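You operate a simulated robot arm through the tools that you are given. There is no shell and no other tool. Be economical: measure what you need, move in short steps, check, and stop when the job is done.

You are at the controls of a simulated two-armed robot. One attempt, no reset.

TASK
Take the lid off the red tin and lay it down on the top of the dining table. Put the screw-top jar on the top of the bureau. Press the yellow buffer key two times. Put the packet of sweets from the top of the dining table on the teal film case there. Pull the top drawer of the bureau open. Any order will do. Set down upright: screw-top jar.

Only the result counts: the job must be done as asked and must still hold three seconds after the hand-in. Knocking over, shifting, dropping, spilling or breaking anything else fails it. Lids that push on must go on centred and level and be pressed home; caps that screw on are set level and turned clockwise until they are tight.

THE ROBOT
Two 6-joint arms with fingered hands on one trunk, on a base that drives. Base frame: it is fixed to the floor where the robot stands at the start and does not move with it; the origin is under the middle of the robot, x ahead of it, y to its left, z up; the surface under the hand at the start is at about z = 0.74. Units: m, rad, N and s.
The left shoulder is at the start at [0.07, 0.191, 1.448], the right one opposite. With the tool pointing down near the work surface each hand reaches from about 0.42 to 0.84 m from the robot's upright axis, wherever it stands, measured 20 degrees to its own side. Places, roughly: film case [0.75, -0.25, 0.75]; packet of sweets [0.5, -0.5, 0.75]; red tin [0.5, 0, 0.75]; screw-top jar (7x7x10 cm) [0.5, -0.6, 0.8]; top drawer of the bureau [-0.7, 0.5, 0.6]; top of the bureau [-0.9, 0.5, 1.1]; yellow buffer key [0.7, -0.6, 0.8]. Payload 4.7 kg a hand.
The TCP of each hand is the grasp point between the finger pads, 0.036 m short of the fingertips. In the tool frame z runs along the fingers and y along their closing line. The gripper opens to 0.12 m. The gripper's body begins 0.042 m behind the TCP. The gripper is a hand of 5 fingers: y runs from the thumb to the fingers, the wrist lies at [-0.018, -0.113, -0.198] in the tool frame, and closing takes about 1.5 s.
Orientation is told as [roll, pitch, yaw] about the base's x, y, z axes, in that order, counted from this pose: with the fingers straight down and the wrist toward the robot, the tool's x, y and z point along [0, 1, 0], [1, 0, 0] and [0, 0, -1] of the base frame.

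THE INTERFACE
- The arms move only by the tool drive_tool. It takes "left_steps", "right_steps" or both (then of equal length, played together; a hand with none holds still); each is a list of rows, each an object (a shift or turn left out is 0, a gripper value left out holds the last) with "delta_pos": the shift along the base's x, y, z in cm, a list of three; "rot": the turn, a rotation vector about the base's x, y, z in rad, a list of three; "grip": the finger opening in cm, from 0 to 12. In form: [{"delta_pos": [dx, dy, dz], "rot": [wx, wy, wz], "grip": grip}, ...]. A call has 1 to 10 rows; each row shifts and turns the commanded pose from where the row before left it. Rows are played at 5 a second. More than 0.05 m and 0.15 rad between two rows, or a gripper value outside its range, and nothing of the call is played. A pose out of reach is approached as far as the arm can. The call stops where the force on the tool passes 40 N (or 10 N more than at its start, if that is more) or the arm is blocked; 0.2 s more then pass. The fingers move at their own pace (about 0.045 m/s each) and stop on an object; they squeeze with about 25 N. The grip force told is the motor's: it shows also when the fingers shut on nothing. Time passes only in rows, and 0.2 s behind the last, so rows that do not move let the fingers close. It gives the time, the measured TCP pose, the force on the tool (base axes), the opening and the grip force at its end, in the units of the frame above (readings bear some noise), with the torque about the TCP (base axes, N m) and any sound that the robot's microphone picked up.
- Cameras (640 x 400 px; columns grow to the right, rows downward): "scene" is now at [0.0962, 0.048, 1.6428]; the picture's right is [0.76, -0.65, -0.00], its down [-0.60, -0.71, -0.37] and it looks along [0.24, 0.28, -0.93] (base axes); focal length 214 px, centre (320, 200). "left" rides on the left gripper at [-0.072, -0.091, -0.143] in its tool frame; the picture's right is [-0.80, -0.28, 0.53], its down [0.53, -0.73, 0.42] and it looks along [0.27, 0.62, 0.74] (tool axes); focal length 234 px, centre (320, 200). "right" rides on the right gripper at [0.073, -0.091, -0.143] in its tool frame; the picture's right is [-0.80, 0.28, -0.53], its down [-0.53, -0.73, 0.42] and it looks along [-0.27, 0.62, 0.74] (tool axes); focal length 234 px, centre (320, 200). There is no depth. A picture from a camera that has moved, and an enlarged one, comes with that camera's place and axes in the base frame and with its lens. The place of the scene camera against the robot may be out by one fixed shift of up to 0.018 m in any direction.
- camera(camera): a new picture of that camera. It takes no simulated time.
- slide_trunk(by): slides the trunk up (or, below 0, down) by that many m; the arms and the scene camera ride with it, the base frame stays. It gives what a move gives, with no picture.
- base_move(legs): drives the robot by 1 to 6 legs, each [ahead, left, turn to the left] in m, m and rad, along the robot's own axes; the way and the turn of a leg run together, so that a leg with both is an arc; at most 1.5 m and 3.142 rad a leg. The arms and the cameras ride along, it lands a little off, and it stops where it bumps. It gives what a move gives.
- set_grasp(shape, hand): the hand has 5 fingers and takes this shape, open, in about a second: jaw (thumb against the fingers, like two jaws); tri (thumb and two fingers); tip (a fingertip pinch); poke (one finger out to press); point (the index stretched); flat (the hand flat); cup (the hand cupped); fist (a fist). The gripper value then closes the fingers along that shape, each until it touches; the sizes above hold for jaw. It gives what a move gives, with no picture.
- turn_head(pan, tilt): turns the head with the scene camera to pan (to the left, within 1.501 rad either way) and tilt (down, from -0.506 to 1.204), counted from straight ahead of the robot. It gives what a move gives.
- enlarge(camera, box): a new picture of the part [left, top, right, bottom] of that camera's present view, enlarged. It takes no simulated time.
- close_job(): hands the job in; it is judged then, once.

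Work in short steps. Places have to be worked out from the pictures, the camera data and where the tool is seen: move nearer, look again, correct. Check each grasp and each placing, and mend what went wrong. You have 165 turns and 130 pictures in all, those below and enlarged ones among them. Open the grippers and draw the arms clear of the work before you hand the job in, unless the task says otherwise; then end with one line.

The tools are called as name(argument=value, ...) on one line, values as JSON. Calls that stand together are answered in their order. drive_tool: Moves the arms, as the interface text tells. Its arguments: {"type":"object","properties":{"left_steps":{"type":"array"},"right_steps":{"type":"array"}},"required":[]} The other tools are called the same way: slide_trunk (by) slides the trunk up or down; set_grasp (shape, hand) gives the hand a shape; base_move (legs) drives the base; turn_head (pan, tilt) turns the head that bears the scene camera; camera (camera) takes a picture; enlarge (camera, box) takes an enlarged picture of a part of a camera's view; close_job () hands the job in.

At the start:

```text
clock: 0.0
left_position: [0.6508, 0.2786, 1.1491]
left_tool_rot: [-0.001, 0.0, 0.0]
left_ft_force: [0.2, 0.0, 0.2]
left_ft_torque: [0.0, 0.05, -0.02]
left_grip_width: 0.1196
left_gripper_force: 0.0
left_shape: jaw
right_position: [0.6186, -0.342, 1.2748]
right_tool_rot: [0.003, -0.003, 0.003]
right_ft_force: [0.4, -0.4, 0.3]
right_ft_torque: [-0.02, 0.02, 0.02]
right_grip_width: 0.1196
right_gripper_force: 0.1
right_shape: jaw
trunk travel left (down, up): [-0.925, 0.015]
robot x, y, heading: [0.0001, -0.0005, 0.001]
head pan, tilt: [0.866, 1.189]
```

scene: 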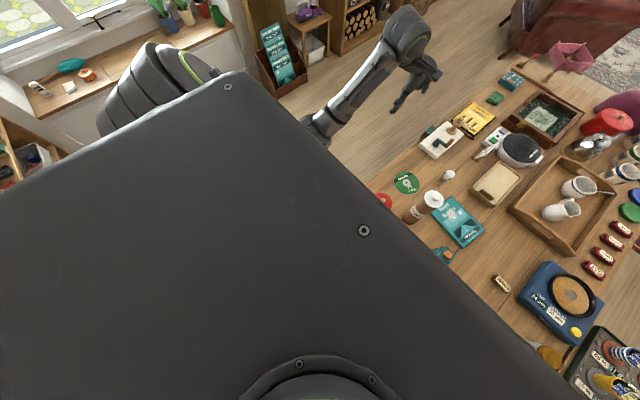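
right: 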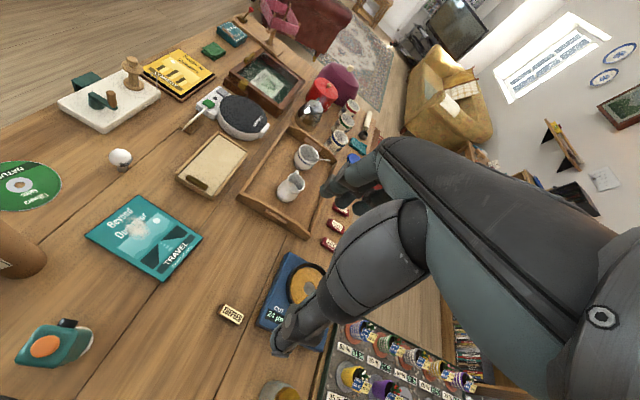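
left: 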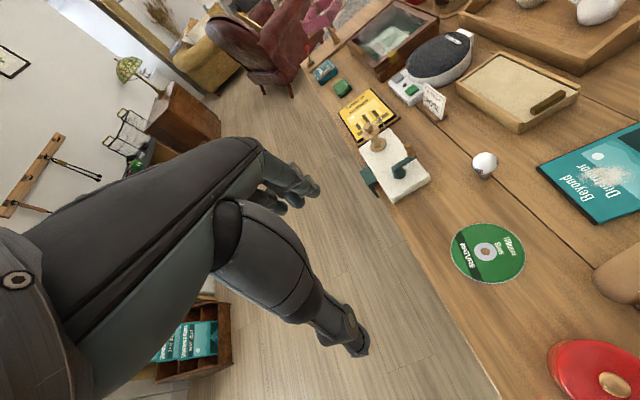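

The head is panned left, so I turn it toward the table ahead to see the work items.

turn_head(pan=-0.5, tilt=0.9)

camera(camera="scene")

```text
clock: 1.5
left_position: [0.6509, 0.2776, 1.1504]
left_tool_rot: [-0.001, 0.002, 0.0]
left_ft_force: [0.6, 0.0, -1.2]
left_ft_torque: [0.03, 0.02, 0.02]
left_grip_width: 0.1194
left_gripper_force: 0.0
left_shape: jaw
right_position: [0.619, -0.3444, 1.275]
right_tool_rot: [0.002, -0.003, 0.003]
right_ft_force: [0.0, -0.7, -0.6]
right_ft_torque: [-0.01, 0.0, -0.02]
right_grip_width: 0.1196
right_gripper_force: 0.0
right_shape: jaw
trunk travel left (down, up): [-0.925, 0.015]
robot x, y, heading: [-0.0021, -0.0007, -0.004]
head pan, tilt: [-0.499, 0.901]
```

```text
126 pictures are left
camera scene: at [0.1257, -0.0313, 1.662], right [-0.48, -0.88, 0.0], down [-0.69, 0.37, -0.62], along [0.55, -0.3, -0.78], focal length 214 px, centre (320, 200)
```

scene: 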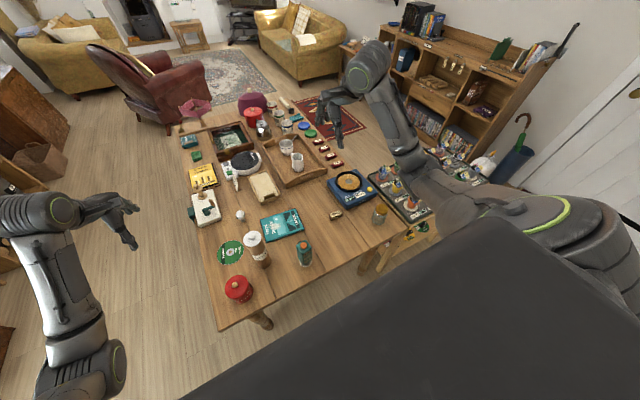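

The table is visible; I enlarge its near part to identify objects.

enlarge(camera="scene", box=[180, 140, 340, 320])

enlarge(camera="scene", box=[300, 140, 460, 260])

enlarge(camera="scene", box=[180, 80, 340, 200])

```text
2.22 times, centred on (260, 230) of scene
camera zoom: at [0.1257, -0.0313, 1.662], right [-0.48, -0.88, 0.0], down [-0.69, 0.37, -0.62], along [0.55, -0.3, -0.78], focal length 477 px, centre (453, 133)
```

zoom: 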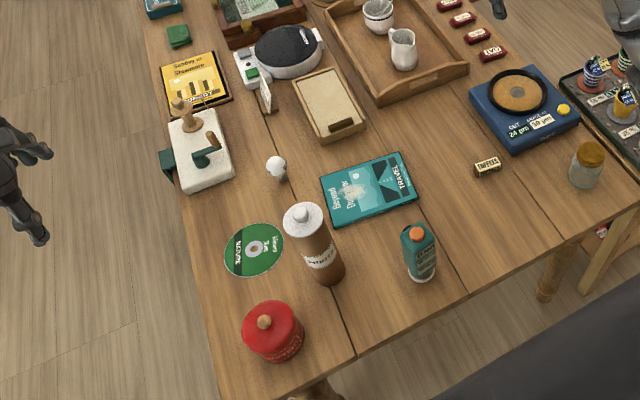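

```text
3.33 times, centred on (380, 200) of scene
camera zoom: at [0.1257, -0.0313, 1.662], right [-0.48, -0.88, 0.0], down [-0.69, 0.37, -0.62], along [0.55, -0.3, -0.78], focal length 715 px, centre (120, 200)
```

zoom: 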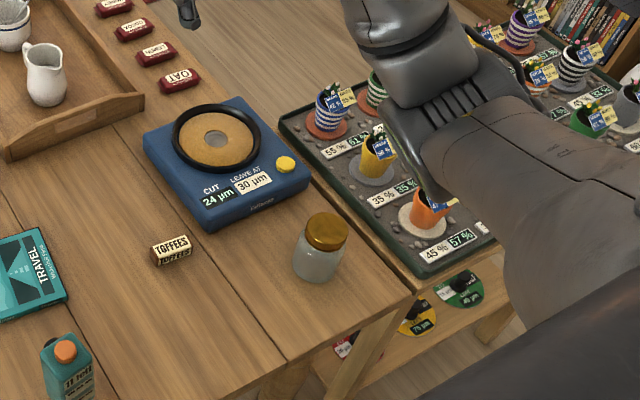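

```text
3.33 times, centred on (260, 140) of scene
camera zoom: at [0.1257, -0.0313, 1.662], right [-0.48, -0.88, 0.0], down [-0.69, 0.37, -0.62], along [0.55, -0.3, -0.78], focal length 715 px, centre (520, 400)
```

zoom: 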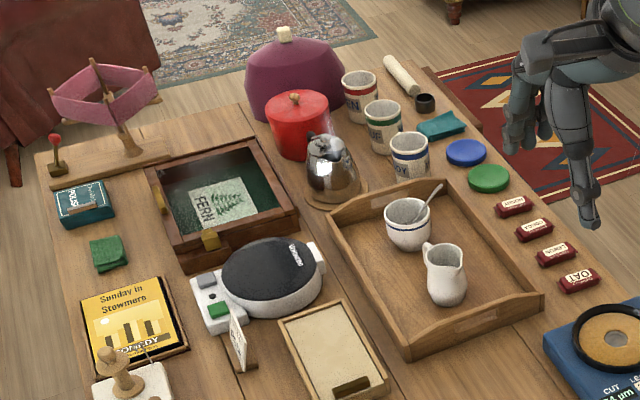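

Toffees appear at about (0.63,-0.40), film case (0.71,-0.14), key (0.66,-0.63), jar (0.51,-0.58), tin (0.50,0.13). I lower the right hand above the toffees for a close look.

drive_tool(right_steps=[{"delta_pos": [0, -1, -4.5]}, {"delta_pos": [0, -1, -4.5]}, {"delta_pos": [0, -1, -4.5]}, {"delta_pos": [0, -1, -4.5]}, {"delta_pos": [0, -1, -4.5]}, {"delta_pos": [0, -1, -4.5]}, {"delta_pos": [0, 0, -3]}])

camera(camera="right")

camera(camera="scene")

```text
clock: 3.1
left_position: [0.6523, 0.2776, 1.1496]
left_tool_rot: [0.001, -0.002, 0.002]
left_ft_force: [0.6, 0.3, -0.5]
left_ft_torque: [0.03, -0.02, 0.0]
left_grip_width: 0.1196
left_gripper_force: 0.1
left_shape: jaw
right_position: [0.623, -0.4001, 0.972]
right_tool_rot: [0.001, -0.001, 0.002]
right_ft_force: [-0.5, 0.4, -0.1]
right_ft_torque: [-0.02, 0.05, 0.02]
right_grip_width: 0.1196
right_gripper_force: 0.0
right_shape: jaw
trunk travel left (down, up): [-0.925, 0.015]
robot x, y, heading: [0.0006, 0.0017, -0.001]
head pan, tilt: [-0.499, 0.901]
```

```text
122 pictures are left
camera right: at [0.5321, -0.3291, 1.1163], right [0.28, -0.8, 0.52], down [-0.73, -0.53, -0.43], along [0.62, -0.26, -0.74], focal length 234 px, centre (320, 200)
```

right: 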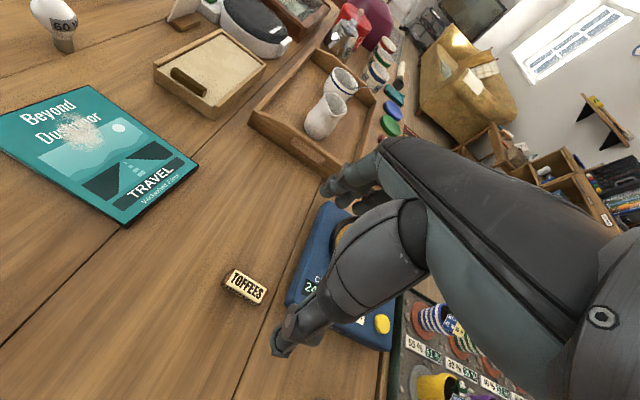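

```text
121 pictures are left
camera scene: at [0.1259, -0.0313, 1.662], right [-0.48, -0.88, 0.0], down [-0.69, 0.38, -0.62], along [0.55, -0.3, -0.78], focal length 214 px, centre (320, 200)
```

scene: 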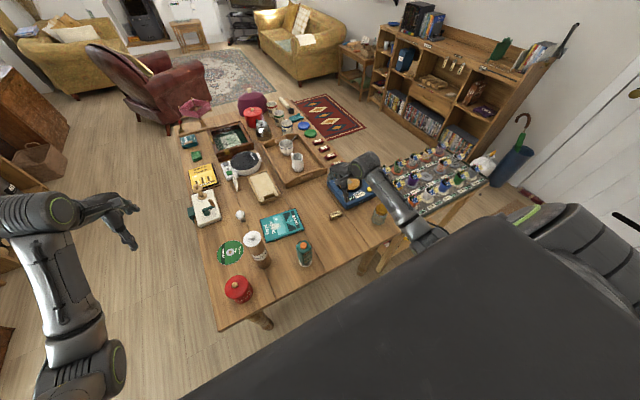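

Both cameras put the toffees at about (0.62,-0.40). I lower to z≈0.83 over it and narrow the grip to 7 cm, then look.

drive_tool(right_steps=[{"delta_pos": [0, 0, -5], "grip": 8}, {"delta_pos": [0, 0, -5], "grip": 7}, {"delta_pos": [0, 0, -3.5]}, {"delta_pos": [0, 0, 0]}])

camera(camera="right")

enlarge(camera="scene", box=[290, 160, 410, 240])

```text
clock: 4.1
left_position: [0.6509, 0.2777, 1.1495]
left_tool_rot: [-0.002, 0.002, -0.001]
left_ft_force: [-0.3, 0.3, -0.3]
left_ft_torque: [-0.03, 0.01, -0.01]
left_grip_width: 0.1199
left_gripper_force: 0.0
left_shape: jaw
right_position: [0.6191, -0.4043, 0.8384]
right_tool_rot: [0.002, -0.002, 0.001]
right_ft_force: [-0.5, 0.0, 0.0]
right_ft_torque: [-0.04, 0.0, 0.03]
right_grip_width: 0.0704
right_gripper_force: 0.1
right_shape: jaw
trunk travel left (down, up): [-0.925, 0.015]
robot x, y, heading: [-0.0024, 0.0003, 0.004]
head pan, tilt: [-0.499, 0.901]
```

```text
120 pictures are left
camera right: at [0.5286, -0.3311, 0.9812], right [0.28, -0.8, 0.52], down [-0.73, -0.53, -0.43], along [0.62, -0.26, -0.74], focal length 234 px, centre (320, 200)
```

right: 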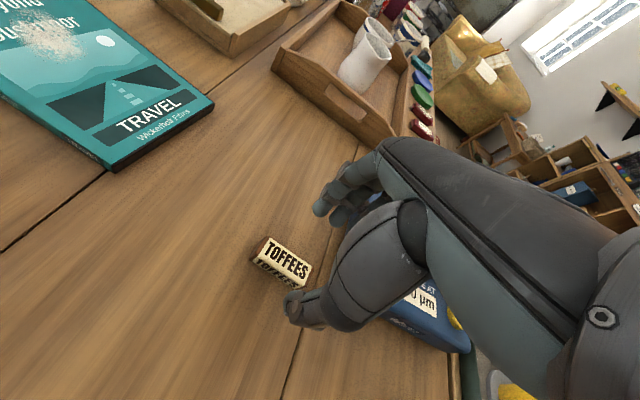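

```text
5.00 times, centred on (350, 200) of scene
camera zoom: at [0.1256, -0.0313, 1.662], right [-0.48, -0.88, 0.0], down [-0.69, 0.38, -0.62], along [0.55, -0.3, -0.78], focal length 1072 px, centre (170, 200)
```

zoom: 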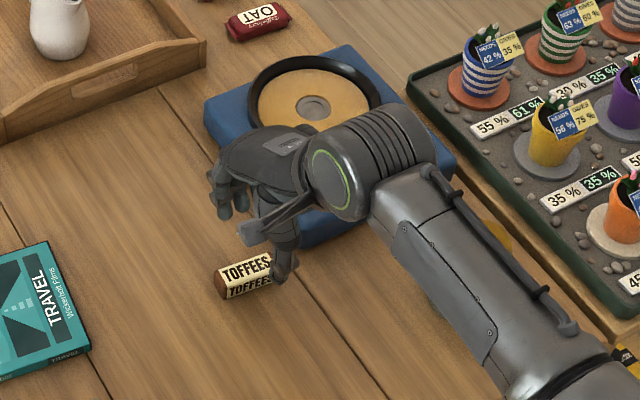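

The packet is centred at (0.621,-0.400), right between the fingers. I descend to about z 0.782 and close.

drive_tool(right_steps=[{"delta_pos": [0, 0.3, -3]}, {"delta_pos": [0, 0, -2.4]}, {"delta_pos": [0, 0, 0], "grip": 1}, {"delta_pos": [0, 0, 0]}, {"delta_pos": [0, 0, 0]}, {"delta_pos": [0, 0, 0]}, {"delta_pos": [0, 0, 0]}])

camera(camera="right")

enlarge(camera="scene", box=[290, 160, 410, 240])

```text
clock: 5.7
left_position: [0.6504, 0.2782, 1.1499]
left_tool_rot: [0.0, 0.001, 0.001]
left_ft_force: [0.2, -0.3, -0.3]
left_ft_torque: [0.02, -0.03, -0.01]
left_grip_width: 0.1197
left_gripper_force: 0.2
left_shape: jaw
right_position: [0.6181, -0.4004, 0.7846]
right_tool_rot: [0.002, -0.002, 0.0]
right_ft_force: [0.4, -0.2, -1.0]
right_ft_torque: [-0.02, 0.01, 0.0]
right_grip_width: 0.0195
right_gripper_force: 25.1
right_shape: jaw
trunk travel left (down, up): [-0.925, 0.015]
robot x, y, heading: [0.0021, 0.0035, 0.005]
head pan, tilt: [-0.499, 0.901]
```

```text
118 pictures are left
camera right: at [0.5287, -0.3289, 0.9291], right [0.28, -0.8, 0.52], down [-0.73, -0.53, -0.43], along [0.62, -0.26, -0.74], focal length 234 px, centre (320, 200)
```

right: 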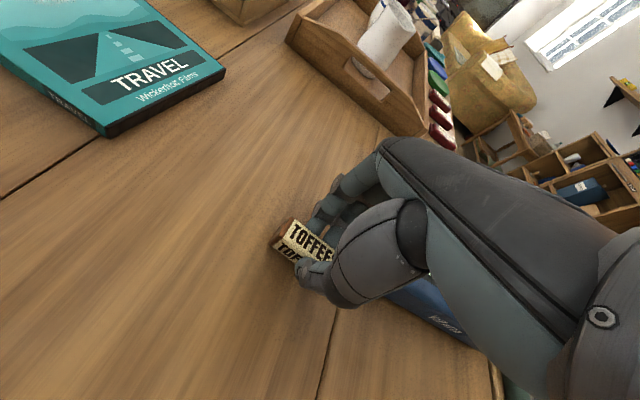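

```text
5.00 times, centred on (350, 200) of scene
camera zoom: at [0.1258, -0.0314, 1.662], right [-0.48, -0.88, 0.0], down [-0.69, 0.38, -0.62], along [0.55, -0.3, -0.78], focal length 1072 px, centre (170, 200)
```

zoom: 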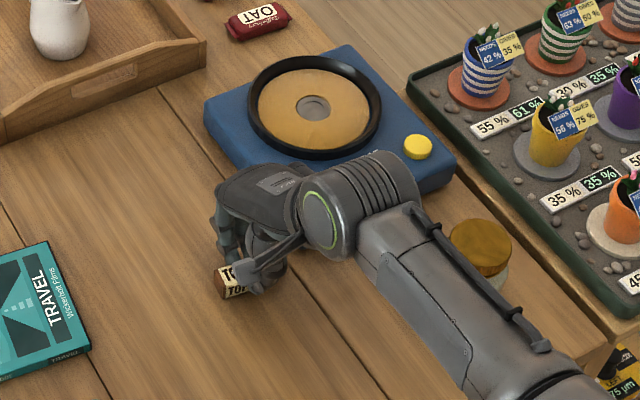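

The packet is gripped (2 cm, 25 N). I lift it 9 cm, then carry it over the film case centre (≈(0.705,-0.145)).

drive_tool(right_steps=[{"delta_pos": [0, 0, 4.5]}, {"delta_pos": [0, 0, 4.5]}, {"delta_pos": [1.2, 4.2, 0]}, {"delta_pos": [1.5, 4.2, 0]}, {"delta_pos": [1.5, 4.2, 0]}, {"delta_pos": [1.5, 4.2, 0]}, {"delta_pos": [1.5, 4.2, 0]}, {"delta_pos": [1.2, 4.2, 0]}, {"delta_pos": [0, 0, 0]}])

camera(camera="right")

enlarge(camera="scene", box=[180, 180, 340, 280])

```text
clock: 7.7
left_position: [0.6516, 0.2767, 1.149]
left_tool_rot: [0.001, 0.0, 0.001]
left_ft_force: [0.4, 0.2, 1.1]
left_ft_torque: [0.01, 0.01, -0.02]
left_grip_width: 0.12
left_gripper_force: 0.0
left_shape: jaw
right_position: [0.7025, -0.1484, 0.8747]
right_tool_rot: [0.001, -0.001, 0.003]
right_ft_force: [-0.9, 0.0, 0.2]
right_ft_torque: [-0.01, 0.01, 0.0]
right_grip_width: 0.0195
right_gripper_force: 24.9
right_shape: jaw
trunk travel left (down, up): [-0.925, 0.015]
robot x, y, heading: [-0.0017, -0.0003, 0.004]
head pan, tilt: [-0.499, 0.901]
```

```text
116 pictures are left
camera right: at [0.6127, -0.0762, 1.017], right [0.28, -0.8, 0.52], down [-0.73, -0.53, -0.43], along [0.62, -0.26, -0.74], focal length 234 px, centre (320, 200)
```

right: 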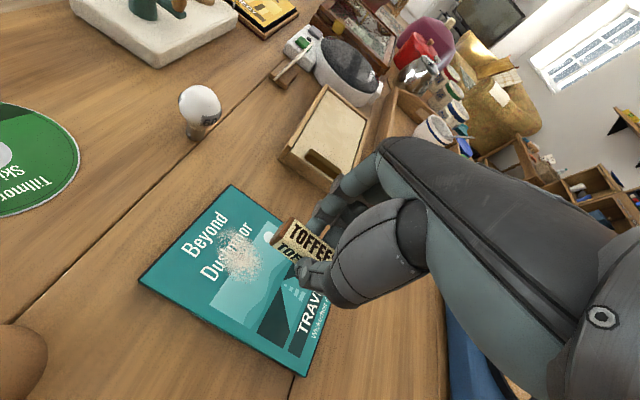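

```text
4.00 times, centred on (260, 230) of scene
camera zoom: at [0.1256, -0.0324, 1.662], right [-0.48, -0.88, 0.0], down [-0.69, 0.38, -0.62], along [0.55, -0.3, -0.78], focal length 858 px, centre (560, 80)
```

zoom: 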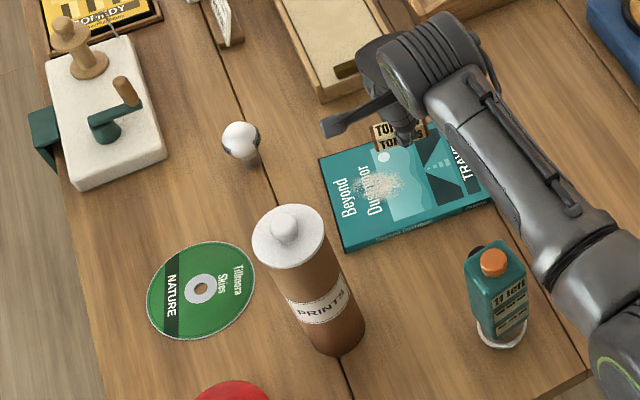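

It's over the case. I lower to about 1 cm above, then creep in small steps until light contact.

drive_tool(right_steps=[{"delta_pos": [0, 0.5, -3]}, {"delta_pos": [0, 0, -2.5]}, {"delta_pos": [0, 0, -0.5]}, {"delta_pos": [0, 0, 0]}])

camera(camera="right")

enlarge(camera="scene", box=[220, 180, 340, 280])

```text
clock: 8.7
left_position: [0.6518, 0.2785, 1.1499]
left_tool_rot: [-0.001, 0.0, 0.001]
left_ft_force: [0.0, 0.3, 0.0]
left_ft_torque: [0.01, 0.01, 0.0]
left_grip_width: 0.1198
left_gripper_force: 0.2
left_shape: jaw
right_position: [0.7026, -0.1414, 0.8155]
right_tool_rot: [0.001, -0.002, 0.002]
right_ft_force: [-0.1, -0.3, 0.0]
right_ft_torque: [0.04, -0.01, 0.01]
right_grip_width: 0.0191
right_gripper_force: 25.0
right_shape: jaw
trunk travel left (down, up): [-0.925, 0.015]
robot x, y, heading: [0.0033, 0.0025, 0.002]
head pan, tilt: [-0.499, 0.901]
```

```text
114 pictures are left
camera right: at [0.6129, -0.0697, 0.9586], right [0.28, -0.8, 0.52], down [-0.73, -0.53, -0.43], along [0.62, -0.26, -0.74], focal length 234 px, centre (320, 200)
```

right: 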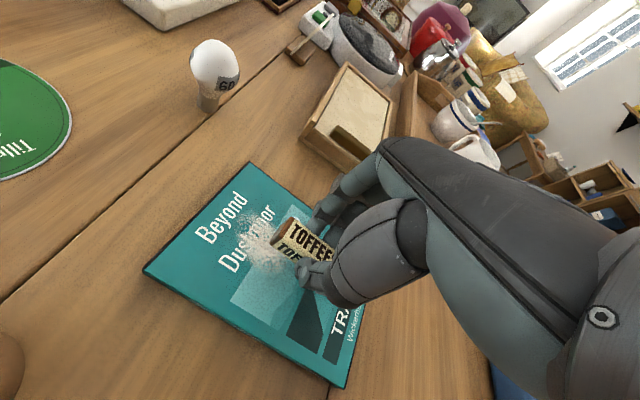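

```text
4.00 times, centred on (280, 230) of scene
camera zoom: at [0.1259, -0.031, 1.662], right [-0.48, -0.88, 0.0], down [-0.69, 0.38, -0.62], along [0.55, -0.3, -0.78], focal length 858 px, centre (480, 80)
```

zoom: 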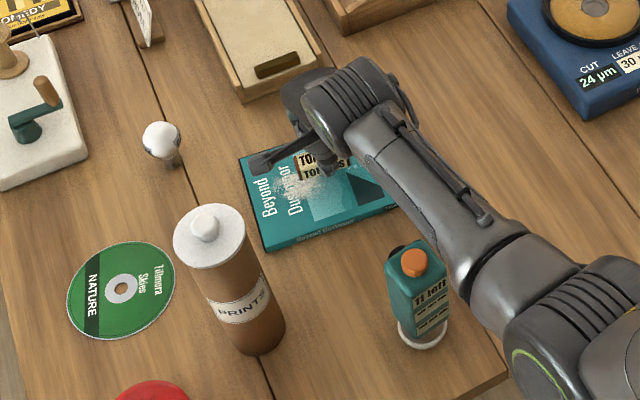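

Clear still; I creep down in 0.4 cm steps watching force.

drive_tool(right_steps=[{"delta_pos": [0, 0, -0.4]}, {"delta_pos": [0, 0, -0.4]}, {"delta_pos": [0, 0, -0.4]}, {"delta_pos": [0, 0, 0]}])

```text
clock: 9.7
left_position: [0.6506, 0.2778, 1.1493]
left_tool_rot: [-0.001, 0.001, -0.001]
left_ft_force: [-0.3, 0.1, 0.0]
left_ft_torque: [-0.02, -0.03, -0.02]
left_grip_width: 0.1195
left_gripper_force: 0.1
left_shape: jaw
right_position: [0.7046, -0.1418, 0.8027]
right_tool_rot: [0.002, -0.001, 0.002]
right_ft_force: [0.1, 0.2, 0.1]
right_ft_torque: [0.04, -0.02, 0.0]
right_grip_width: 0.0195
right_gripper_force: 25.1
right_shape: jaw
trunk travel left (down, up): [-0.925, 0.015]
robot x, y, heading: [0.0017, 0.0014, 0.001]
head pan, tilt: [-0.499, 0.901]
```

No contact yet; two more small steps.

drive_tool(right_steps=[{"delta_pos": [0, 0, -0.3]}, {"delta_pos": [0, 0, -0.3]}, {"delta_pos": [0, 0, 0]}])

enlarge(camera="right", box=[200, 180, 360, 300])

```text
clock: 10.5
left_position: [0.6509, 0.2776, 1.1501]
left_tool_rot: [-0.001, 0.0, -0.001]
left_ft_force: [0.0, -0.6, 0.3]
left_ft_torque: [0.0, 0.0, -0.02]
left_grip_width: 0.1197
left_gripper_force: 0.1
left_shape: jaw
right_position: [0.7038, -0.1434, 0.7982]
right_tool_rot: [0.002, -0.003, 0.003]
right_ft_force: [-1.5, -0.4, 7.3]
right_ft_torque: [-0.03, -0.02, 0.0]
right_grip_width: 0.0197
right_gripper_force: 24.9
right_shape: jaw
trunk travel left (down, up): [-0.925, 0.015]
robot x, y, heading: [-0.0031, 0.0046, 0.002]
head pan, tilt: [-0.499, 0.901]
```

```text
3.33 times, centred on (280, 240) of right
camera zoom: at [0.6136, -0.0708, 0.942], right [0.28, -0.8, 0.52], down [-0.73, -0.53, -0.43], along [0.62, -0.26, -0.74], focal length 781 px, centre (453, 67)
```

zoom: 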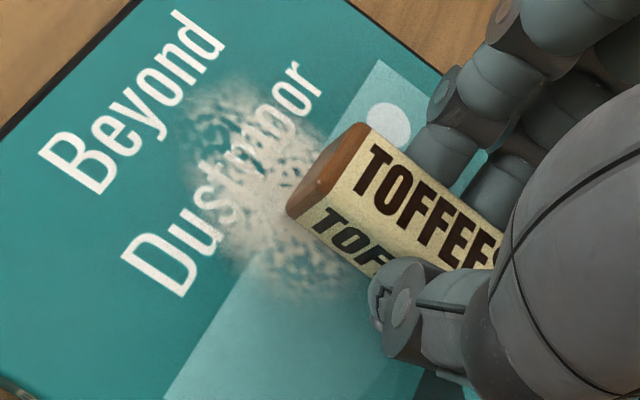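

Contact at 7 N upward, so the packet rests on the case. I open a bit, then rise.

drive_tool(right_steps=[{"grip": 4}, {"grip": 6}, {"grip": 6}, {"delta_pos": [0, 0, 3]}, {"delta_pos": [0, 0, 4]}, {"delta_pos": [0, 0, 4]}])

camera(camera="right")

```text
clock: 11.9
left_position: [0.6505, 0.2772, 1.151]
left_tool_rot: [0.0, 0.0, 0.0]
left_ft_force: [-0.2, 0.3, 0.0]
left_ft_torque: [0.05, -0.04, 0.03]
left_grip_width: 0.1199
left_gripper_force: 0.1
left_shape: jaw
right_position: [0.7016, -0.1448, 0.9064]
right_tool_rot: [0.003, 0.001, 0.0]
right_ft_force: [-0.1, 0.8, 0.2]
right_ft_torque: [-0.02, -0.04, -0.03]
right_grip_width: 0.0595
right_gripper_force: 0.1
right_shape: jaw
trunk travel left (down, up): [-0.925, 0.015]
robot x, y, heading: [0.0012, -0.0021, 0.003]
head pan, tilt: [-0.499, 0.901]
```

```text
111 pictures are left
camera right: at [0.6118, -0.0721, 1.0497], right [0.28, -0.8, 0.52], down [-0.73, -0.53, -0.43], along [0.62, -0.26, -0.74], focal length 234 px, centre (320, 200)
```

right: 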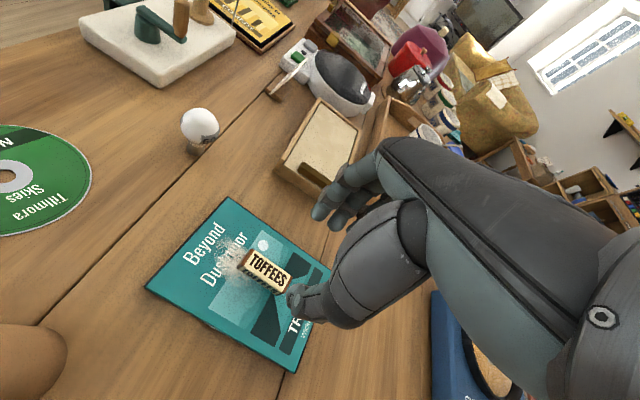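

Packet lies on the case. The key is out of reach (0.91 m), so I raise the hand and strafe the base 0.2 m right, with a poke shape.

drive_tool(right_steps=[{"delta_pos": [0, 0, 5]}, {"delta_pos": [0, 0, 5]}, {"delta_pos": [-1, -3, 4]}, {"delta_pos": [-1, -4, 2]}, {"delta_pos": [-1, -4, 0]}, {"delta_pos": [-1, -4, 0]}, {"delta_pos": [-1, -4, 0]}])

base_move(legs=[[0, -0.2, 0]])

set_grasp(hand="right", shape="poke")

camera(camera="scene")

camera(camera="right")

```text
refused: row 3 steps farther than a row can; nothing moved
```

```text
clock: 13.5
left_position: [0.6517, 0.0819, 1.1495]
left_tool_rot: [-0.002, 0.0, -0.002]
left_ft_force: [-0.3, 0.0, 0.5]
left_ft_torque: [-0.01, -0.01, -0.01]
left_grip_width: 0.1194
left_gripper_force: 0.2
left_shape: jaw
right_position: [0.7007, -0.3391, 0.9061]
right_tool_rot: [0.0, -0.002, -0.001]
right_ft_force: [-0.4, 0.9, -0.8]
right_ft_torque: [-0.02, -0.02, -0.01]
right_grip_width: 0.0597
right_gripper_force: 0.1
right_shape: jaw
trunk travel left (down, up): [-0.925, 0.015]
robot x, y, heading: [0.0039, -0.1905, -0.002]
head pan, tilt: [-0.499, 0.901]
```

```text
clock: 14.4
left_position: [0.6522, 0.0819, 1.1487]
left_tool_rot: [0.001, -0.002, -0.002]
left_ft_force: [0.3, 0.8, -1.1]
left_ft_torque: [-0.02, 0.02, -0.03]
left_grip_width: 0.1194
left_gripper_force: 0.1
left_shape: jaw
right_position: [0.7011, -0.34, 0.9062]
right_tool_rot: [0.0, -0.003, 0.001]
right_ft_force: [-0.2, -0.6, -0.4]
right_ft_torque: [-0.02, -0.01, 0.02]
right_grip_width: 0.0002
right_gripper_force: 0.1
right_shape: poke
trunk travel left (down, up): [-0.925, 0.015]
robot x, y, heading: [0.0028, -0.193, -0.006]
head pan, tilt: [-0.499, 0.901]
```

```text
110 pictures are left
camera scene: at [0.1254, -0.2268, 1.662], right [-0.48, -0.88, 0.0], down [-0.69, 0.38, -0.62], along [0.54, -0.3, -0.78], focal length 214 px, centre (320, 200)
```

scene: 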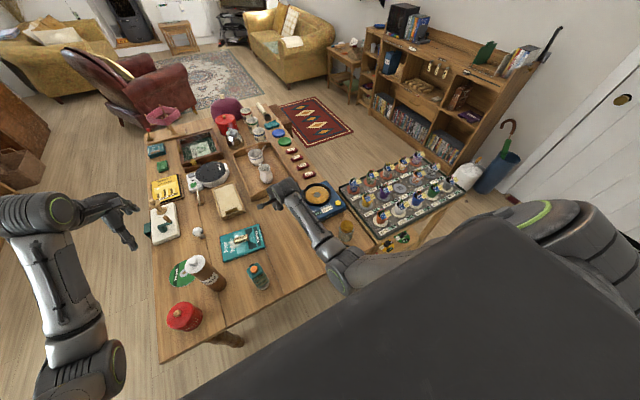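

```text
109 pictures are left
camera right: at [0.6119, -0.2684, 1.0498], right [0.28, -0.81, 0.52], down [-0.73, -0.53, -0.43], along [0.62, -0.26, -0.74], focal length 234 px, centre (320, 200)
```

right: 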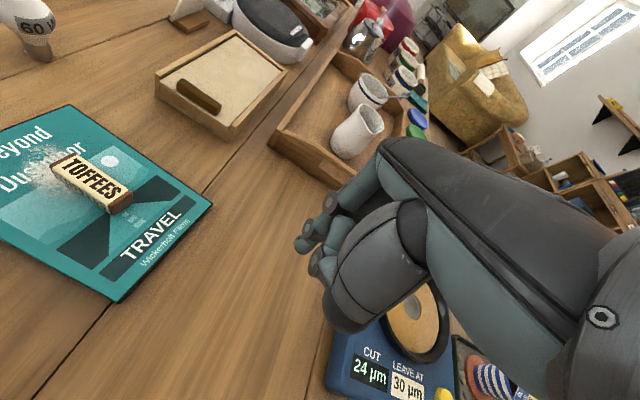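

The row refusal let the base drive with the hand low, but nothing seems disturbed. I check the hand shape and jar area closely.

enlarge(camera="scene", box=[240, 160, 380, 260])

enlarge(camera="right", box=[260, 160, 420, 300])

```text
4.00 times, centred on (310, 210) of scene
camera zoom: at [0.1254, -0.2268, 1.662], right [-0.48, -0.88, 0.0], down [-0.69, 0.38, -0.62], along [0.54, -0.3, -0.78], focal length 858 px, centre (360, 160)
```

zoom: 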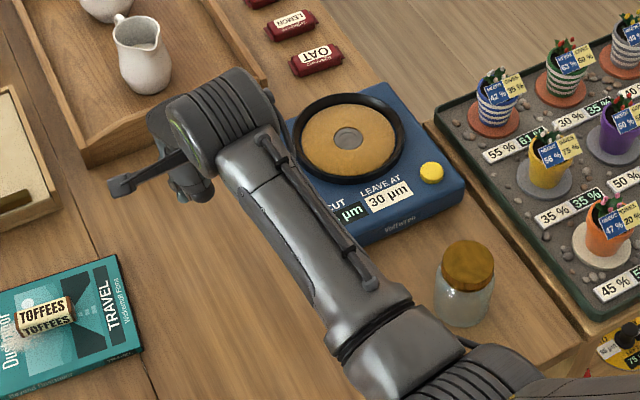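

```text
2.86 times, centred on (340, 230) of right
camera zoom: at [0.6119, -0.2684, 1.0498], right [0.28, -0.81, 0.52], down [-0.73, -0.53, -0.43], along [0.62, -0.26, -0.74], focal length 669 px, centre (263, 114)
```

zoom: 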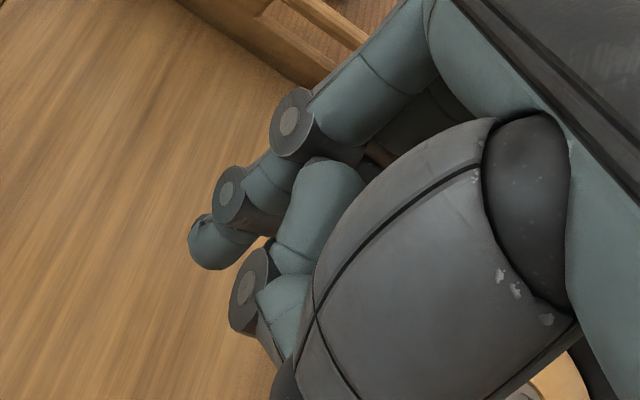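

Index finger points down roughly under the TCP. I move toward the key, stopping at y≈-0.53 for a wrist-camera fix on it.

drive_tool(right_steps=[{"delta_pos": [0, 0, 4]}, {"delta_pos": [0, 0, 4]}, {"delta_pos": [-1.3, -4.5, 0]}, {"delta_pos": [-1.3, -4.5, 0]}, {"delta_pos": [-1.3, -4.5, 0]}, {"delta_pos": [-1.3, -4.5, 0]}])

camera(camera="right")

enlarge(camera="scene", box=[270, 150, 390, 260])

```text
clock: 15.8
left_position: [0.6502, 0.0793, 1.15]
left_tool_rot: [0.001, 0.0, -0.002]
left_ft_force: [0.1, -0.6, 0.3]
left_ft_torque: [0.06, -0.02, 0.05]
left_grip_width: 0.1199
left_gripper_force: 0.1
left_shape: jaw
right_position: [0.6465, -0.5205, 0.9874]
right_tool_rot: [0.006, -0.002, 0.0]
right_ft_force: [0.7, -0.3, 0.2]
right_ft_torque: [-0.01, 0.03, -0.03]
right_grip_width: 0.0002
right_gripper_force: 0.1
right_shape: poke
trunk travel left (down, up): [-0.925, 0.015]
robot x, y, heading: [-0.0001, -0.1957, 0.001]
head pan, tilt: [-0.499, 0.901]
```

```text
106 pictures are left
camera right: at [0.5563, -0.4491, 1.1303], right [0.28, -0.81, 0.52], down [-0.73, -0.53, -0.43], along [0.62, -0.26, -0.74], focal length 234 px, centre (320, 200)
```

right: 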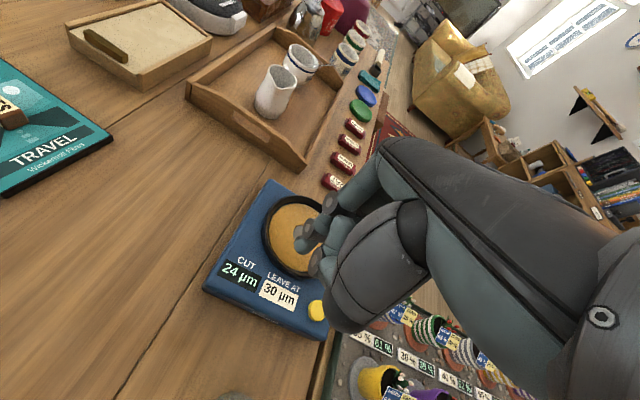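

```text
3.64 times, centred on (330, 205) of scene
camera zoom: at [0.1243, -0.23, 1.662], right [-0.48, -0.88, 0.0], down [-0.69, 0.38, -0.62], along [0.55, -0.3, -0.78], focal length 780 px, centre (284, 182)
```

zoom: 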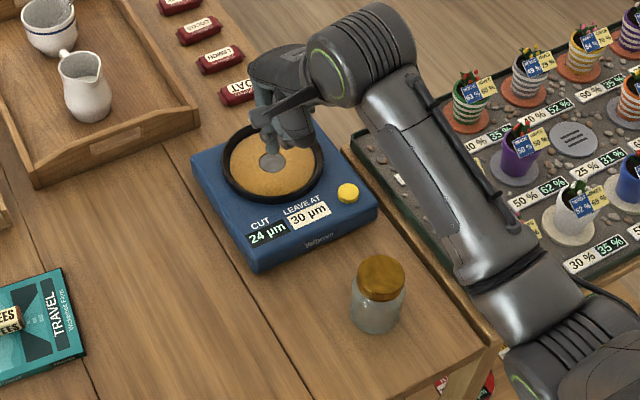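

Key fix: (0.653,-0.629). I go above it and lower to fingertip ≈3 cm above the estimated key height.

drive_tool(right_steps=[{"delta_pos": [0.1, -4, 0]}, {"delta_pos": [0.1, -4, 0]}, {"delta_pos": [0, -3.5, 0]}, {"delta_pos": [0, 0, -4]}, {"delta_pos": [0, 0, -4]}, {"delta_pos": [0, 0, -3]}, {"delta_pos": [0, 0, 0]}])

camera(camera="right")

enlarge(camera="scene", box=[290, 160, 390, 240])

```text
clock: 17.4
left_position: [0.6514, 0.082, 1.1485]
left_tool_rot: [0.001, 0.001, -0.002]
left_ft_force: [1.2, 0.1, -0.2]
left_ft_torque: [0.0, 0.06, -0.03]
left_grip_width: 0.1196
left_gripper_force: 0.1
left_shape: jaw
right_position: [0.6535, -0.6348, 0.8762]
right_tool_rot: [0.003, -0.001, 0.0]
right_ft_force: [-0.6, -0.4, -0.3]
right_ft_torque: [0.02, -0.04, -0.03]
right_grip_width: 0.0002
right_gripper_force: 0.1
right_shape: poke
trunk travel left (down, up): [-0.925, 0.015]
robot x, y, heading: [0.0004, -0.1931, 0.002]
head pan, tilt: [-0.499, 0.901]
```

```text
104 pictures are left
camera right: at [0.5634, -0.563, 1.0187], right [0.28, -0.8, 0.52], down [-0.73, -0.53, -0.43], along [0.62, -0.27, -0.74], focal length 234 px, centre (320, 200)
```

right: 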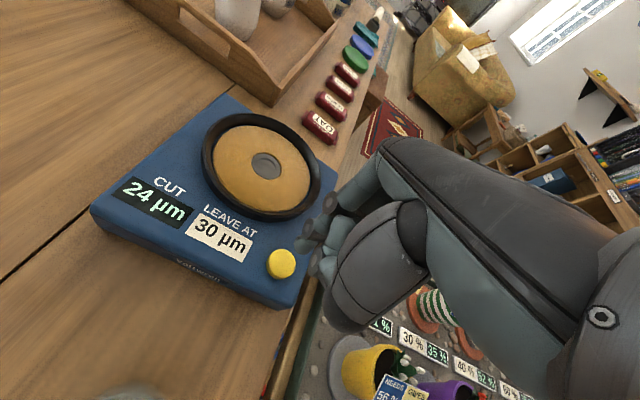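

```text
5.00 times, centred on (340, 200) of scene
camera zoom: at [0.1253, -0.2264, 1.662], right [-0.48, -0.88, 0.0], down [-0.69, 0.38, -0.62], along [0.54, -0.3, -0.78], focal length 1072 px, centre (220, 200)
```

zoom: 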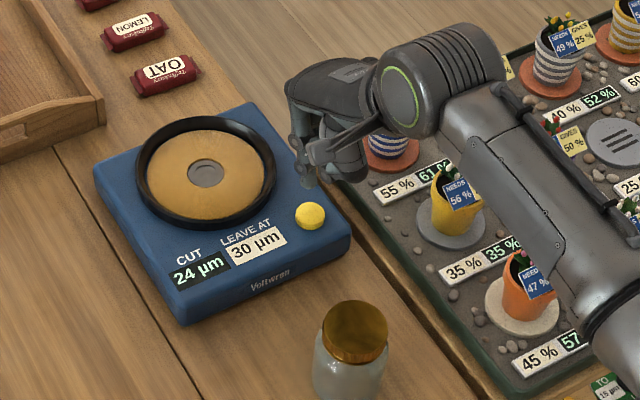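

The key is straight below the fingertip (≈(0.653,-0.630)). I lower slowly and watch for contact or a click.

drive_tool(right_steps=[{"delta_pos": [-0.2, 0, -3]}, {"delta_pos": [0, 0, -0.5]}, {"delta_pos": [0, 0, -0.5]}, {"delta_pos": [0, 0, 0]}])

camera(camera="right")

enlarge(camera="scene", box=[300, 160, 380, 220])

```text
clock: 18.4
left_position: [0.6523, 0.0822, 1.149]
left_tool_rot: [0.0, 0.002, -0.003]
left_ft_force: [-0.2, -0.8, 0.4]
left_ft_torque: [0.01, -0.03, 0.0]
left_grip_width: 0.1197
left_gripper_force: 0.0
left_shape: jaw
right_position: [0.6511, -0.6353, 0.8387]
right_tool_rot: [0.002, -0.002, 0.0]
right_ft_force: [0.7, -0.6, 0.7]
right_ft_torque: [0.01, -0.02, 0.01]
right_grip_width: 0.0
right_gripper_force: 0.0
right_shape: poke
trunk travel left (down, up): [-0.925, 0.015]
robot x, y, heading: [-0.0039, -0.1944, -0.002]
head pan, tilt: [-0.499, 0.901]
```

```text
102 pictures are left
camera right: at [0.5616, -0.5632, 0.9806], right [0.28, -0.81, 0.52], down [-0.73, -0.53, -0.43], along [0.62, -0.26, -0.74], focal length 234 px, centre (320, 200)
```

right: 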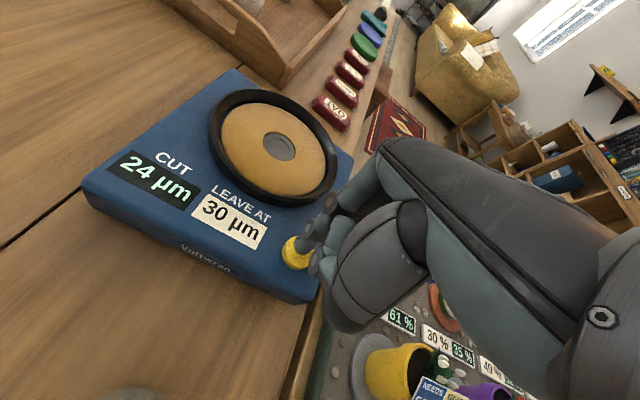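

```text
6.67 times, centred on (340, 190) of scene
camera zoom: at [0.1255, -0.2266, 1.662], right [-0.48, -0.88, 0.0], down [-0.69, 0.38, -0.62], along [0.54, -0.3, -0.78], focal length 1430 px, centre (187, 267)
```

zoom: 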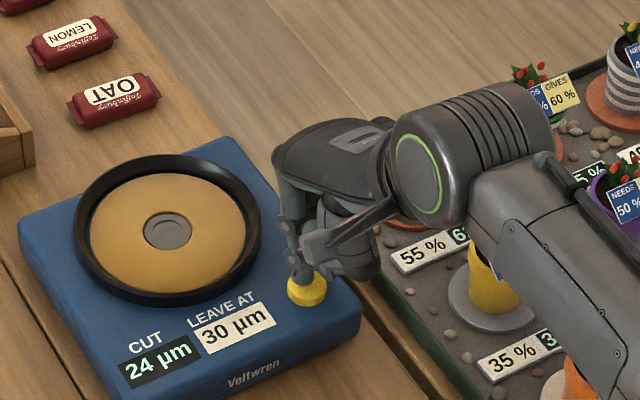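

Fingertip is just over the key. I continue down in 3 mm steps.

drive_tool(right_steps=[{"delta_pos": [0, 0, -0.3]}, {"delta_pos": [0, 0, -0.3]}, {"delta_pos": [0, 0, -0.3]}])

```text
clock: 19.2
left_position: [0.6509, 0.083, 1.1486]
left_tool_rot: [-0.001, -0.001, -0.001]
left_ft_force: [0.1, 0.6, -0.3]
left_ft_torque: [-0.01, 0.01, 0.0]
left_grip_width: 0.1193
left_gripper_force: 0.0
left_shape: jaw
right_position: [0.6497, -0.636, 0.8284]
right_tool_rot: [0.001, -0.004, 0.001]
right_ft_force: [0.7, -0.5, 1.4]
right_ft_torque: [0.01, -0.01, 0.01]
right_grip_width: 0.0001
right_gripper_force: 0.0
right_shape: poke
trunk travel left (down, up): [-0.925, 0.015]
robot x, y, heading: [0.0003, -0.1945, -0.0]
head pan, tilt: [-0.499, 0.901]
heard: click
```

A click was heard: press one. I lift 1.5 cm to release and look.

drive_tool(right_steps=[{"delta_pos": [0, 0, 0.8]}, {"delta_pos": [0, 0, 0.8]}, {"delta_pos": [0, 0, 0]}])

enlarge(camera="scene", box=[300, 160, 380, 220])

```text
clock: 20.0
left_position: [0.6518, 0.0808, 1.1509]
left_tool_rot: [0.001, -0.001, -0.002]
left_ft_force: [-0.4, -0.4, -0.3]
left_ft_torque: [-0.05, 0.02, 0.0]
left_grip_width: 0.1196
left_gripper_force: 0.1
left_shape: jaw
right_position: [0.6492, -0.6351, 0.8444]
right_tool_rot: [0.001, -0.002, 0.001]
right_ft_force: [-0.3, 0.1, -0.1]
right_ft_torque: [-0.01, -0.02, -0.01]
right_grip_width: 0.0
right_gripper_force: 0.1
right_shape: poke
trunk travel left (down, up): [-0.925, 0.015]
robot x, y, heading: [-0.001, -0.1937, -0.005]
head pan, tilt: [-0.499, 0.901]
```

```text
6.67 times, centred on (340, 190) of scene
camera zoom: at [0.1255, -0.2267, 1.662], right [-0.48, -0.88, 0.0], down [-0.69, 0.38, -0.62], along [0.54, -0.3, -0.78], focal length 1430 px, centre (187, 267)
```

zoom: 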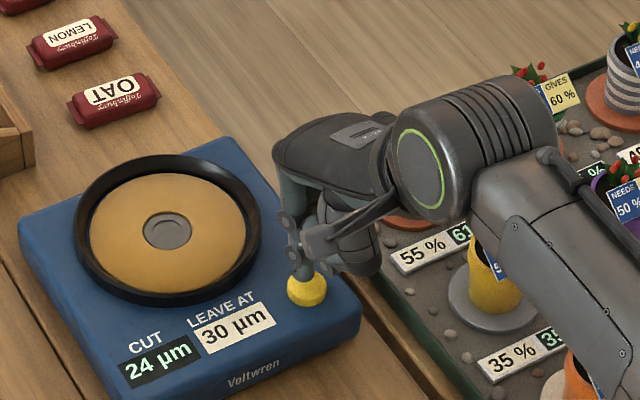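

Released. I press the second time the same way.

drive_tool(right_steps=[{"delta_pos": [0, 0, -0.7]}, {"delta_pos": [0, 0, -0.3]}, {"delta_pos": [0, 0, -0.3]}, {"delta_pos": [0, 0, -0.3]}])

enlarge(camera="scene", box=[300, 160, 380, 220])

```text
clock: 21.0
left_position: [0.6522, 0.0823, 1.1499]
left_tool_rot: [0.0, 0.0, -0.002]
left_ft_force: [-0.5, -0.2, 0.6]
left_ft_torque: [0.03, 0.01, 0.0]
left_grip_width: 0.1196
left_gripper_force: 0.3
left_shape: jaw
right_position: [0.6487, -0.6355, 0.8277]
right_tool_rot: [0.001, -0.001, 0.0]
right_ft_force: [0.4, -0.4, 1.5]
right_ft_torque: [0.0, 0.0, 0.0]
right_grip_width: 0.0001
right_gripper_force: 0.0
right_shape: poke
trunk travel left (down, up): [-0.925, 0.015]
robot x, y, heading: [-0.0007, -0.195, -0.003]
head pan, tilt: [-0.499, 0.901]
heard: click
```

```text
6.67 times, centred on (340, 190) of scene
camera zoom: at [0.1252, -0.2264, 1.6621], right [-0.48, -0.88, 0.0], down [-0.69, 0.38, -0.62], along [0.54, -0.3, -0.78], focal length 1430 px, centre (187, 267)
```

zoom: 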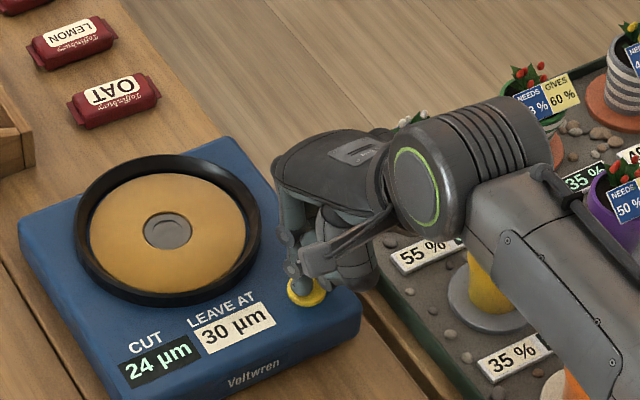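

Two clicks heard. I rise, back off toward the jar, and set the jaw shape with full opening.

drive_tool(right_steps=[{"delta_pos": [0, 0, 3]}, {"delta_pos": [0, 0, 4.5]}, {"delta_pos": [0, 0, 4.5]}, {"delta_pos": [-4, 1.5, 2]}, {"delta_pos": [-4, 1.5, 2]}, {"delta_pos": [-4, 1.5, 0]}])

set_grasp(hand="right", shape="jaw")

camera(camera="right")

enlarge(camera="scene", box=[290, 170, 410, 260])

```text
clock: 22.4
left_position: [0.6503, 0.0819, 1.1503]
left_tool_rot: [-0.001, 0.0, -0.001]
left_ft_force: [-0.3, 0.6, 0.0]
left_ft_torque: [-0.01, -0.02, 0.01]
left_grip_width: 0.1198
left_gripper_force: 0.1
left_shape: jaw
right_position: [0.5275, -0.5904, 0.9894]
right_tool_rot: [0.003, -0.005, 0.0]
right_ft_force: [-0.4, -0.2, 0.4]
right_ft_torque: [-0.01, 0.01, 0.01]
right_grip_width: 0.0
right_gripper_force: 0.1
right_shape: poke
trunk travel left (down, up): [-0.925, 0.015]
robot x, y, heading: [-0.005, -0.195, 0.007]
head pan, tilt: [-0.499, 0.901]
```

```text
clock: 23.3
left_position: [0.6519, 0.0807, 1.1492]
left_tool_rot: [0.0, 0.0, -0.002]
left_ft_force: [0.1, 0.8, 0.1]
left_ft_torque: [0.03, -0.02, 0.03]
left_grip_width: 0.1198
left_gripper_force: 0.0
left_shape: jaw
right_position: [0.5287, -0.5917, 0.9882]
right_tool_rot: [0.0, -0.004, -0.001]
right_ft_force: [0.0, -0.7, 0.0]
right_ft_torque: [-0.01, -0.03, 0.01]
right_grip_width: 0.1199
right_gripper_force: 0.0
right_shape: jaw
trunk travel left (down, up): [-0.925, 0.015]
robot x, y, heading: [-0.0031, -0.1964, -0.001]
head pan, tilt: [-0.499, 0.901]
```

```text
98 pictures are left
camera right: at [0.4391, -0.5194, 1.1313], right [0.28, -0.81, 0.52], down [-0.73, -0.53, -0.43], along [0.62, -0.26, -0.74], focal length 234 px, centre (320, 200)
```

right: 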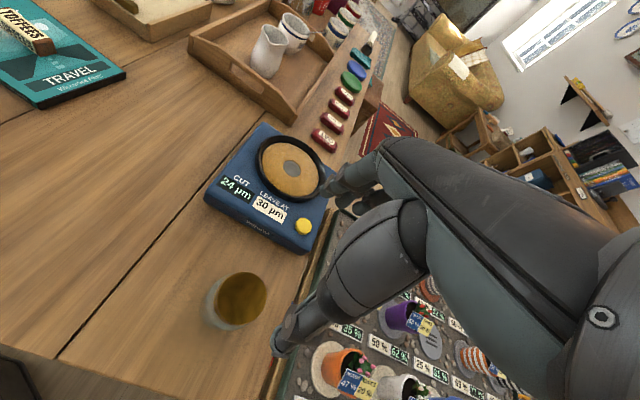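

```text
4.44 times, centred on (350, 215) of scene
camera zoom: at [0.1256, -0.2267, 1.662], right [-0.48, -0.88, 0.0], down [-0.69, 0.38, -0.62], along [0.54, -0.3, -0.78], focal length 953 px, centre (187, 133)
```

zoom: 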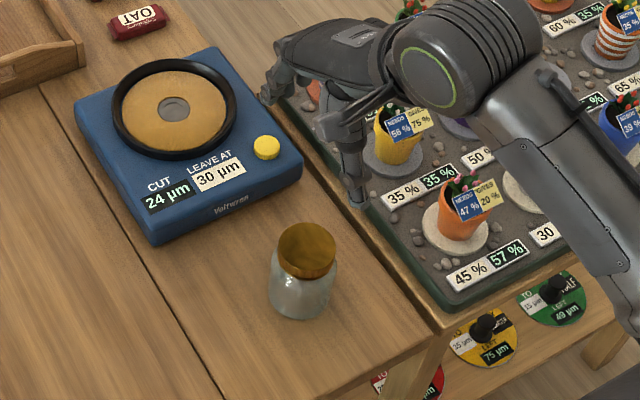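

Jar at ≈(0.497,-0.577). I centre over it and lower until fingertips are just above the lid to verify.

drive_tool(right_steps=[{"delta_pos": [-3.2, 1.5, 0]}, {"delta_pos": [0, 0, -4]}, {"delta_pos": [0, 0, -4]}, {"delta_pos": [0, 0, 0]}])

camera(camera="right")

enlarge(camera="scene", box=[290, 170, 410, 260])

```text
clock: 24.3
left_position: [0.6498, 0.0821, 1.151]
left_tool_rot: [0.0, 0.001, -0.001]
left_ft_force: [-0.4, 0.7, 0.0]
left_ft_torque: [-0.02, -0.05, 0.0]
left_grip_width: 0.1194
left_gripper_force: 0.2
left_shape: jaw
right_position: [0.4994, -0.5765, 0.9091]
right_tool_rot: [0.001, -0.003, 0.0]
right_ft_force: [-0.6, 0.1, 1.0]
right_ft_torque: [0.02, -0.01, -0.03]
right_grip_width: 0.12
right_gripper_force: 0.1
right_shape: jaw
trunk travel left (down, up): [-0.925, 0.015]
robot x, y, heading: [0.0002, -0.1946, 0.003]
head pan, tilt: [-0.499, 0.901]
```

```text
96 pictures are left
camera right: at [0.4087, -0.5044, 1.0517], right [0.28, -0.8, 0.52], down [-0.73, -0.53, -0.43], along [0.62, -0.27, -0.74], focal length 234 px, centre (320, 200)
```

right: 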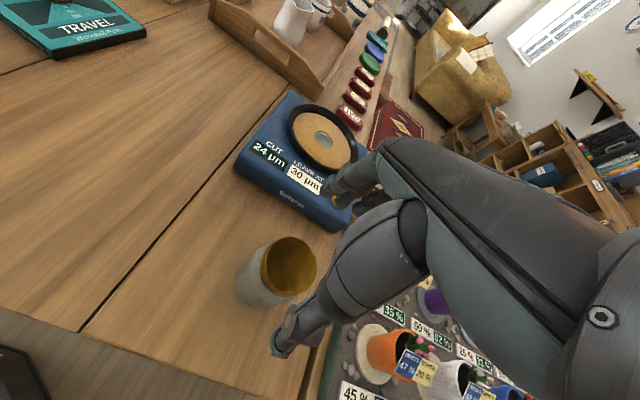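

```text
4.44 times, centred on (350, 215) of scene
camera zoom: at [0.1241, -0.2264, 1.6621], right [-0.48, -0.88, 0.0], down [-0.69, 0.38, -0.62], along [0.55, -0.3, -0.78], focal length 953 px, centre (187, 133)
```

zoom: 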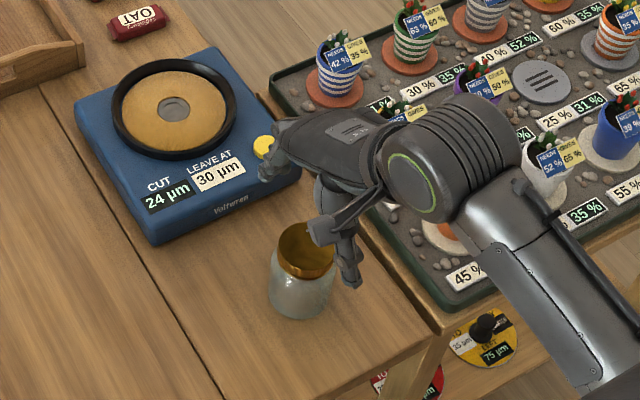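

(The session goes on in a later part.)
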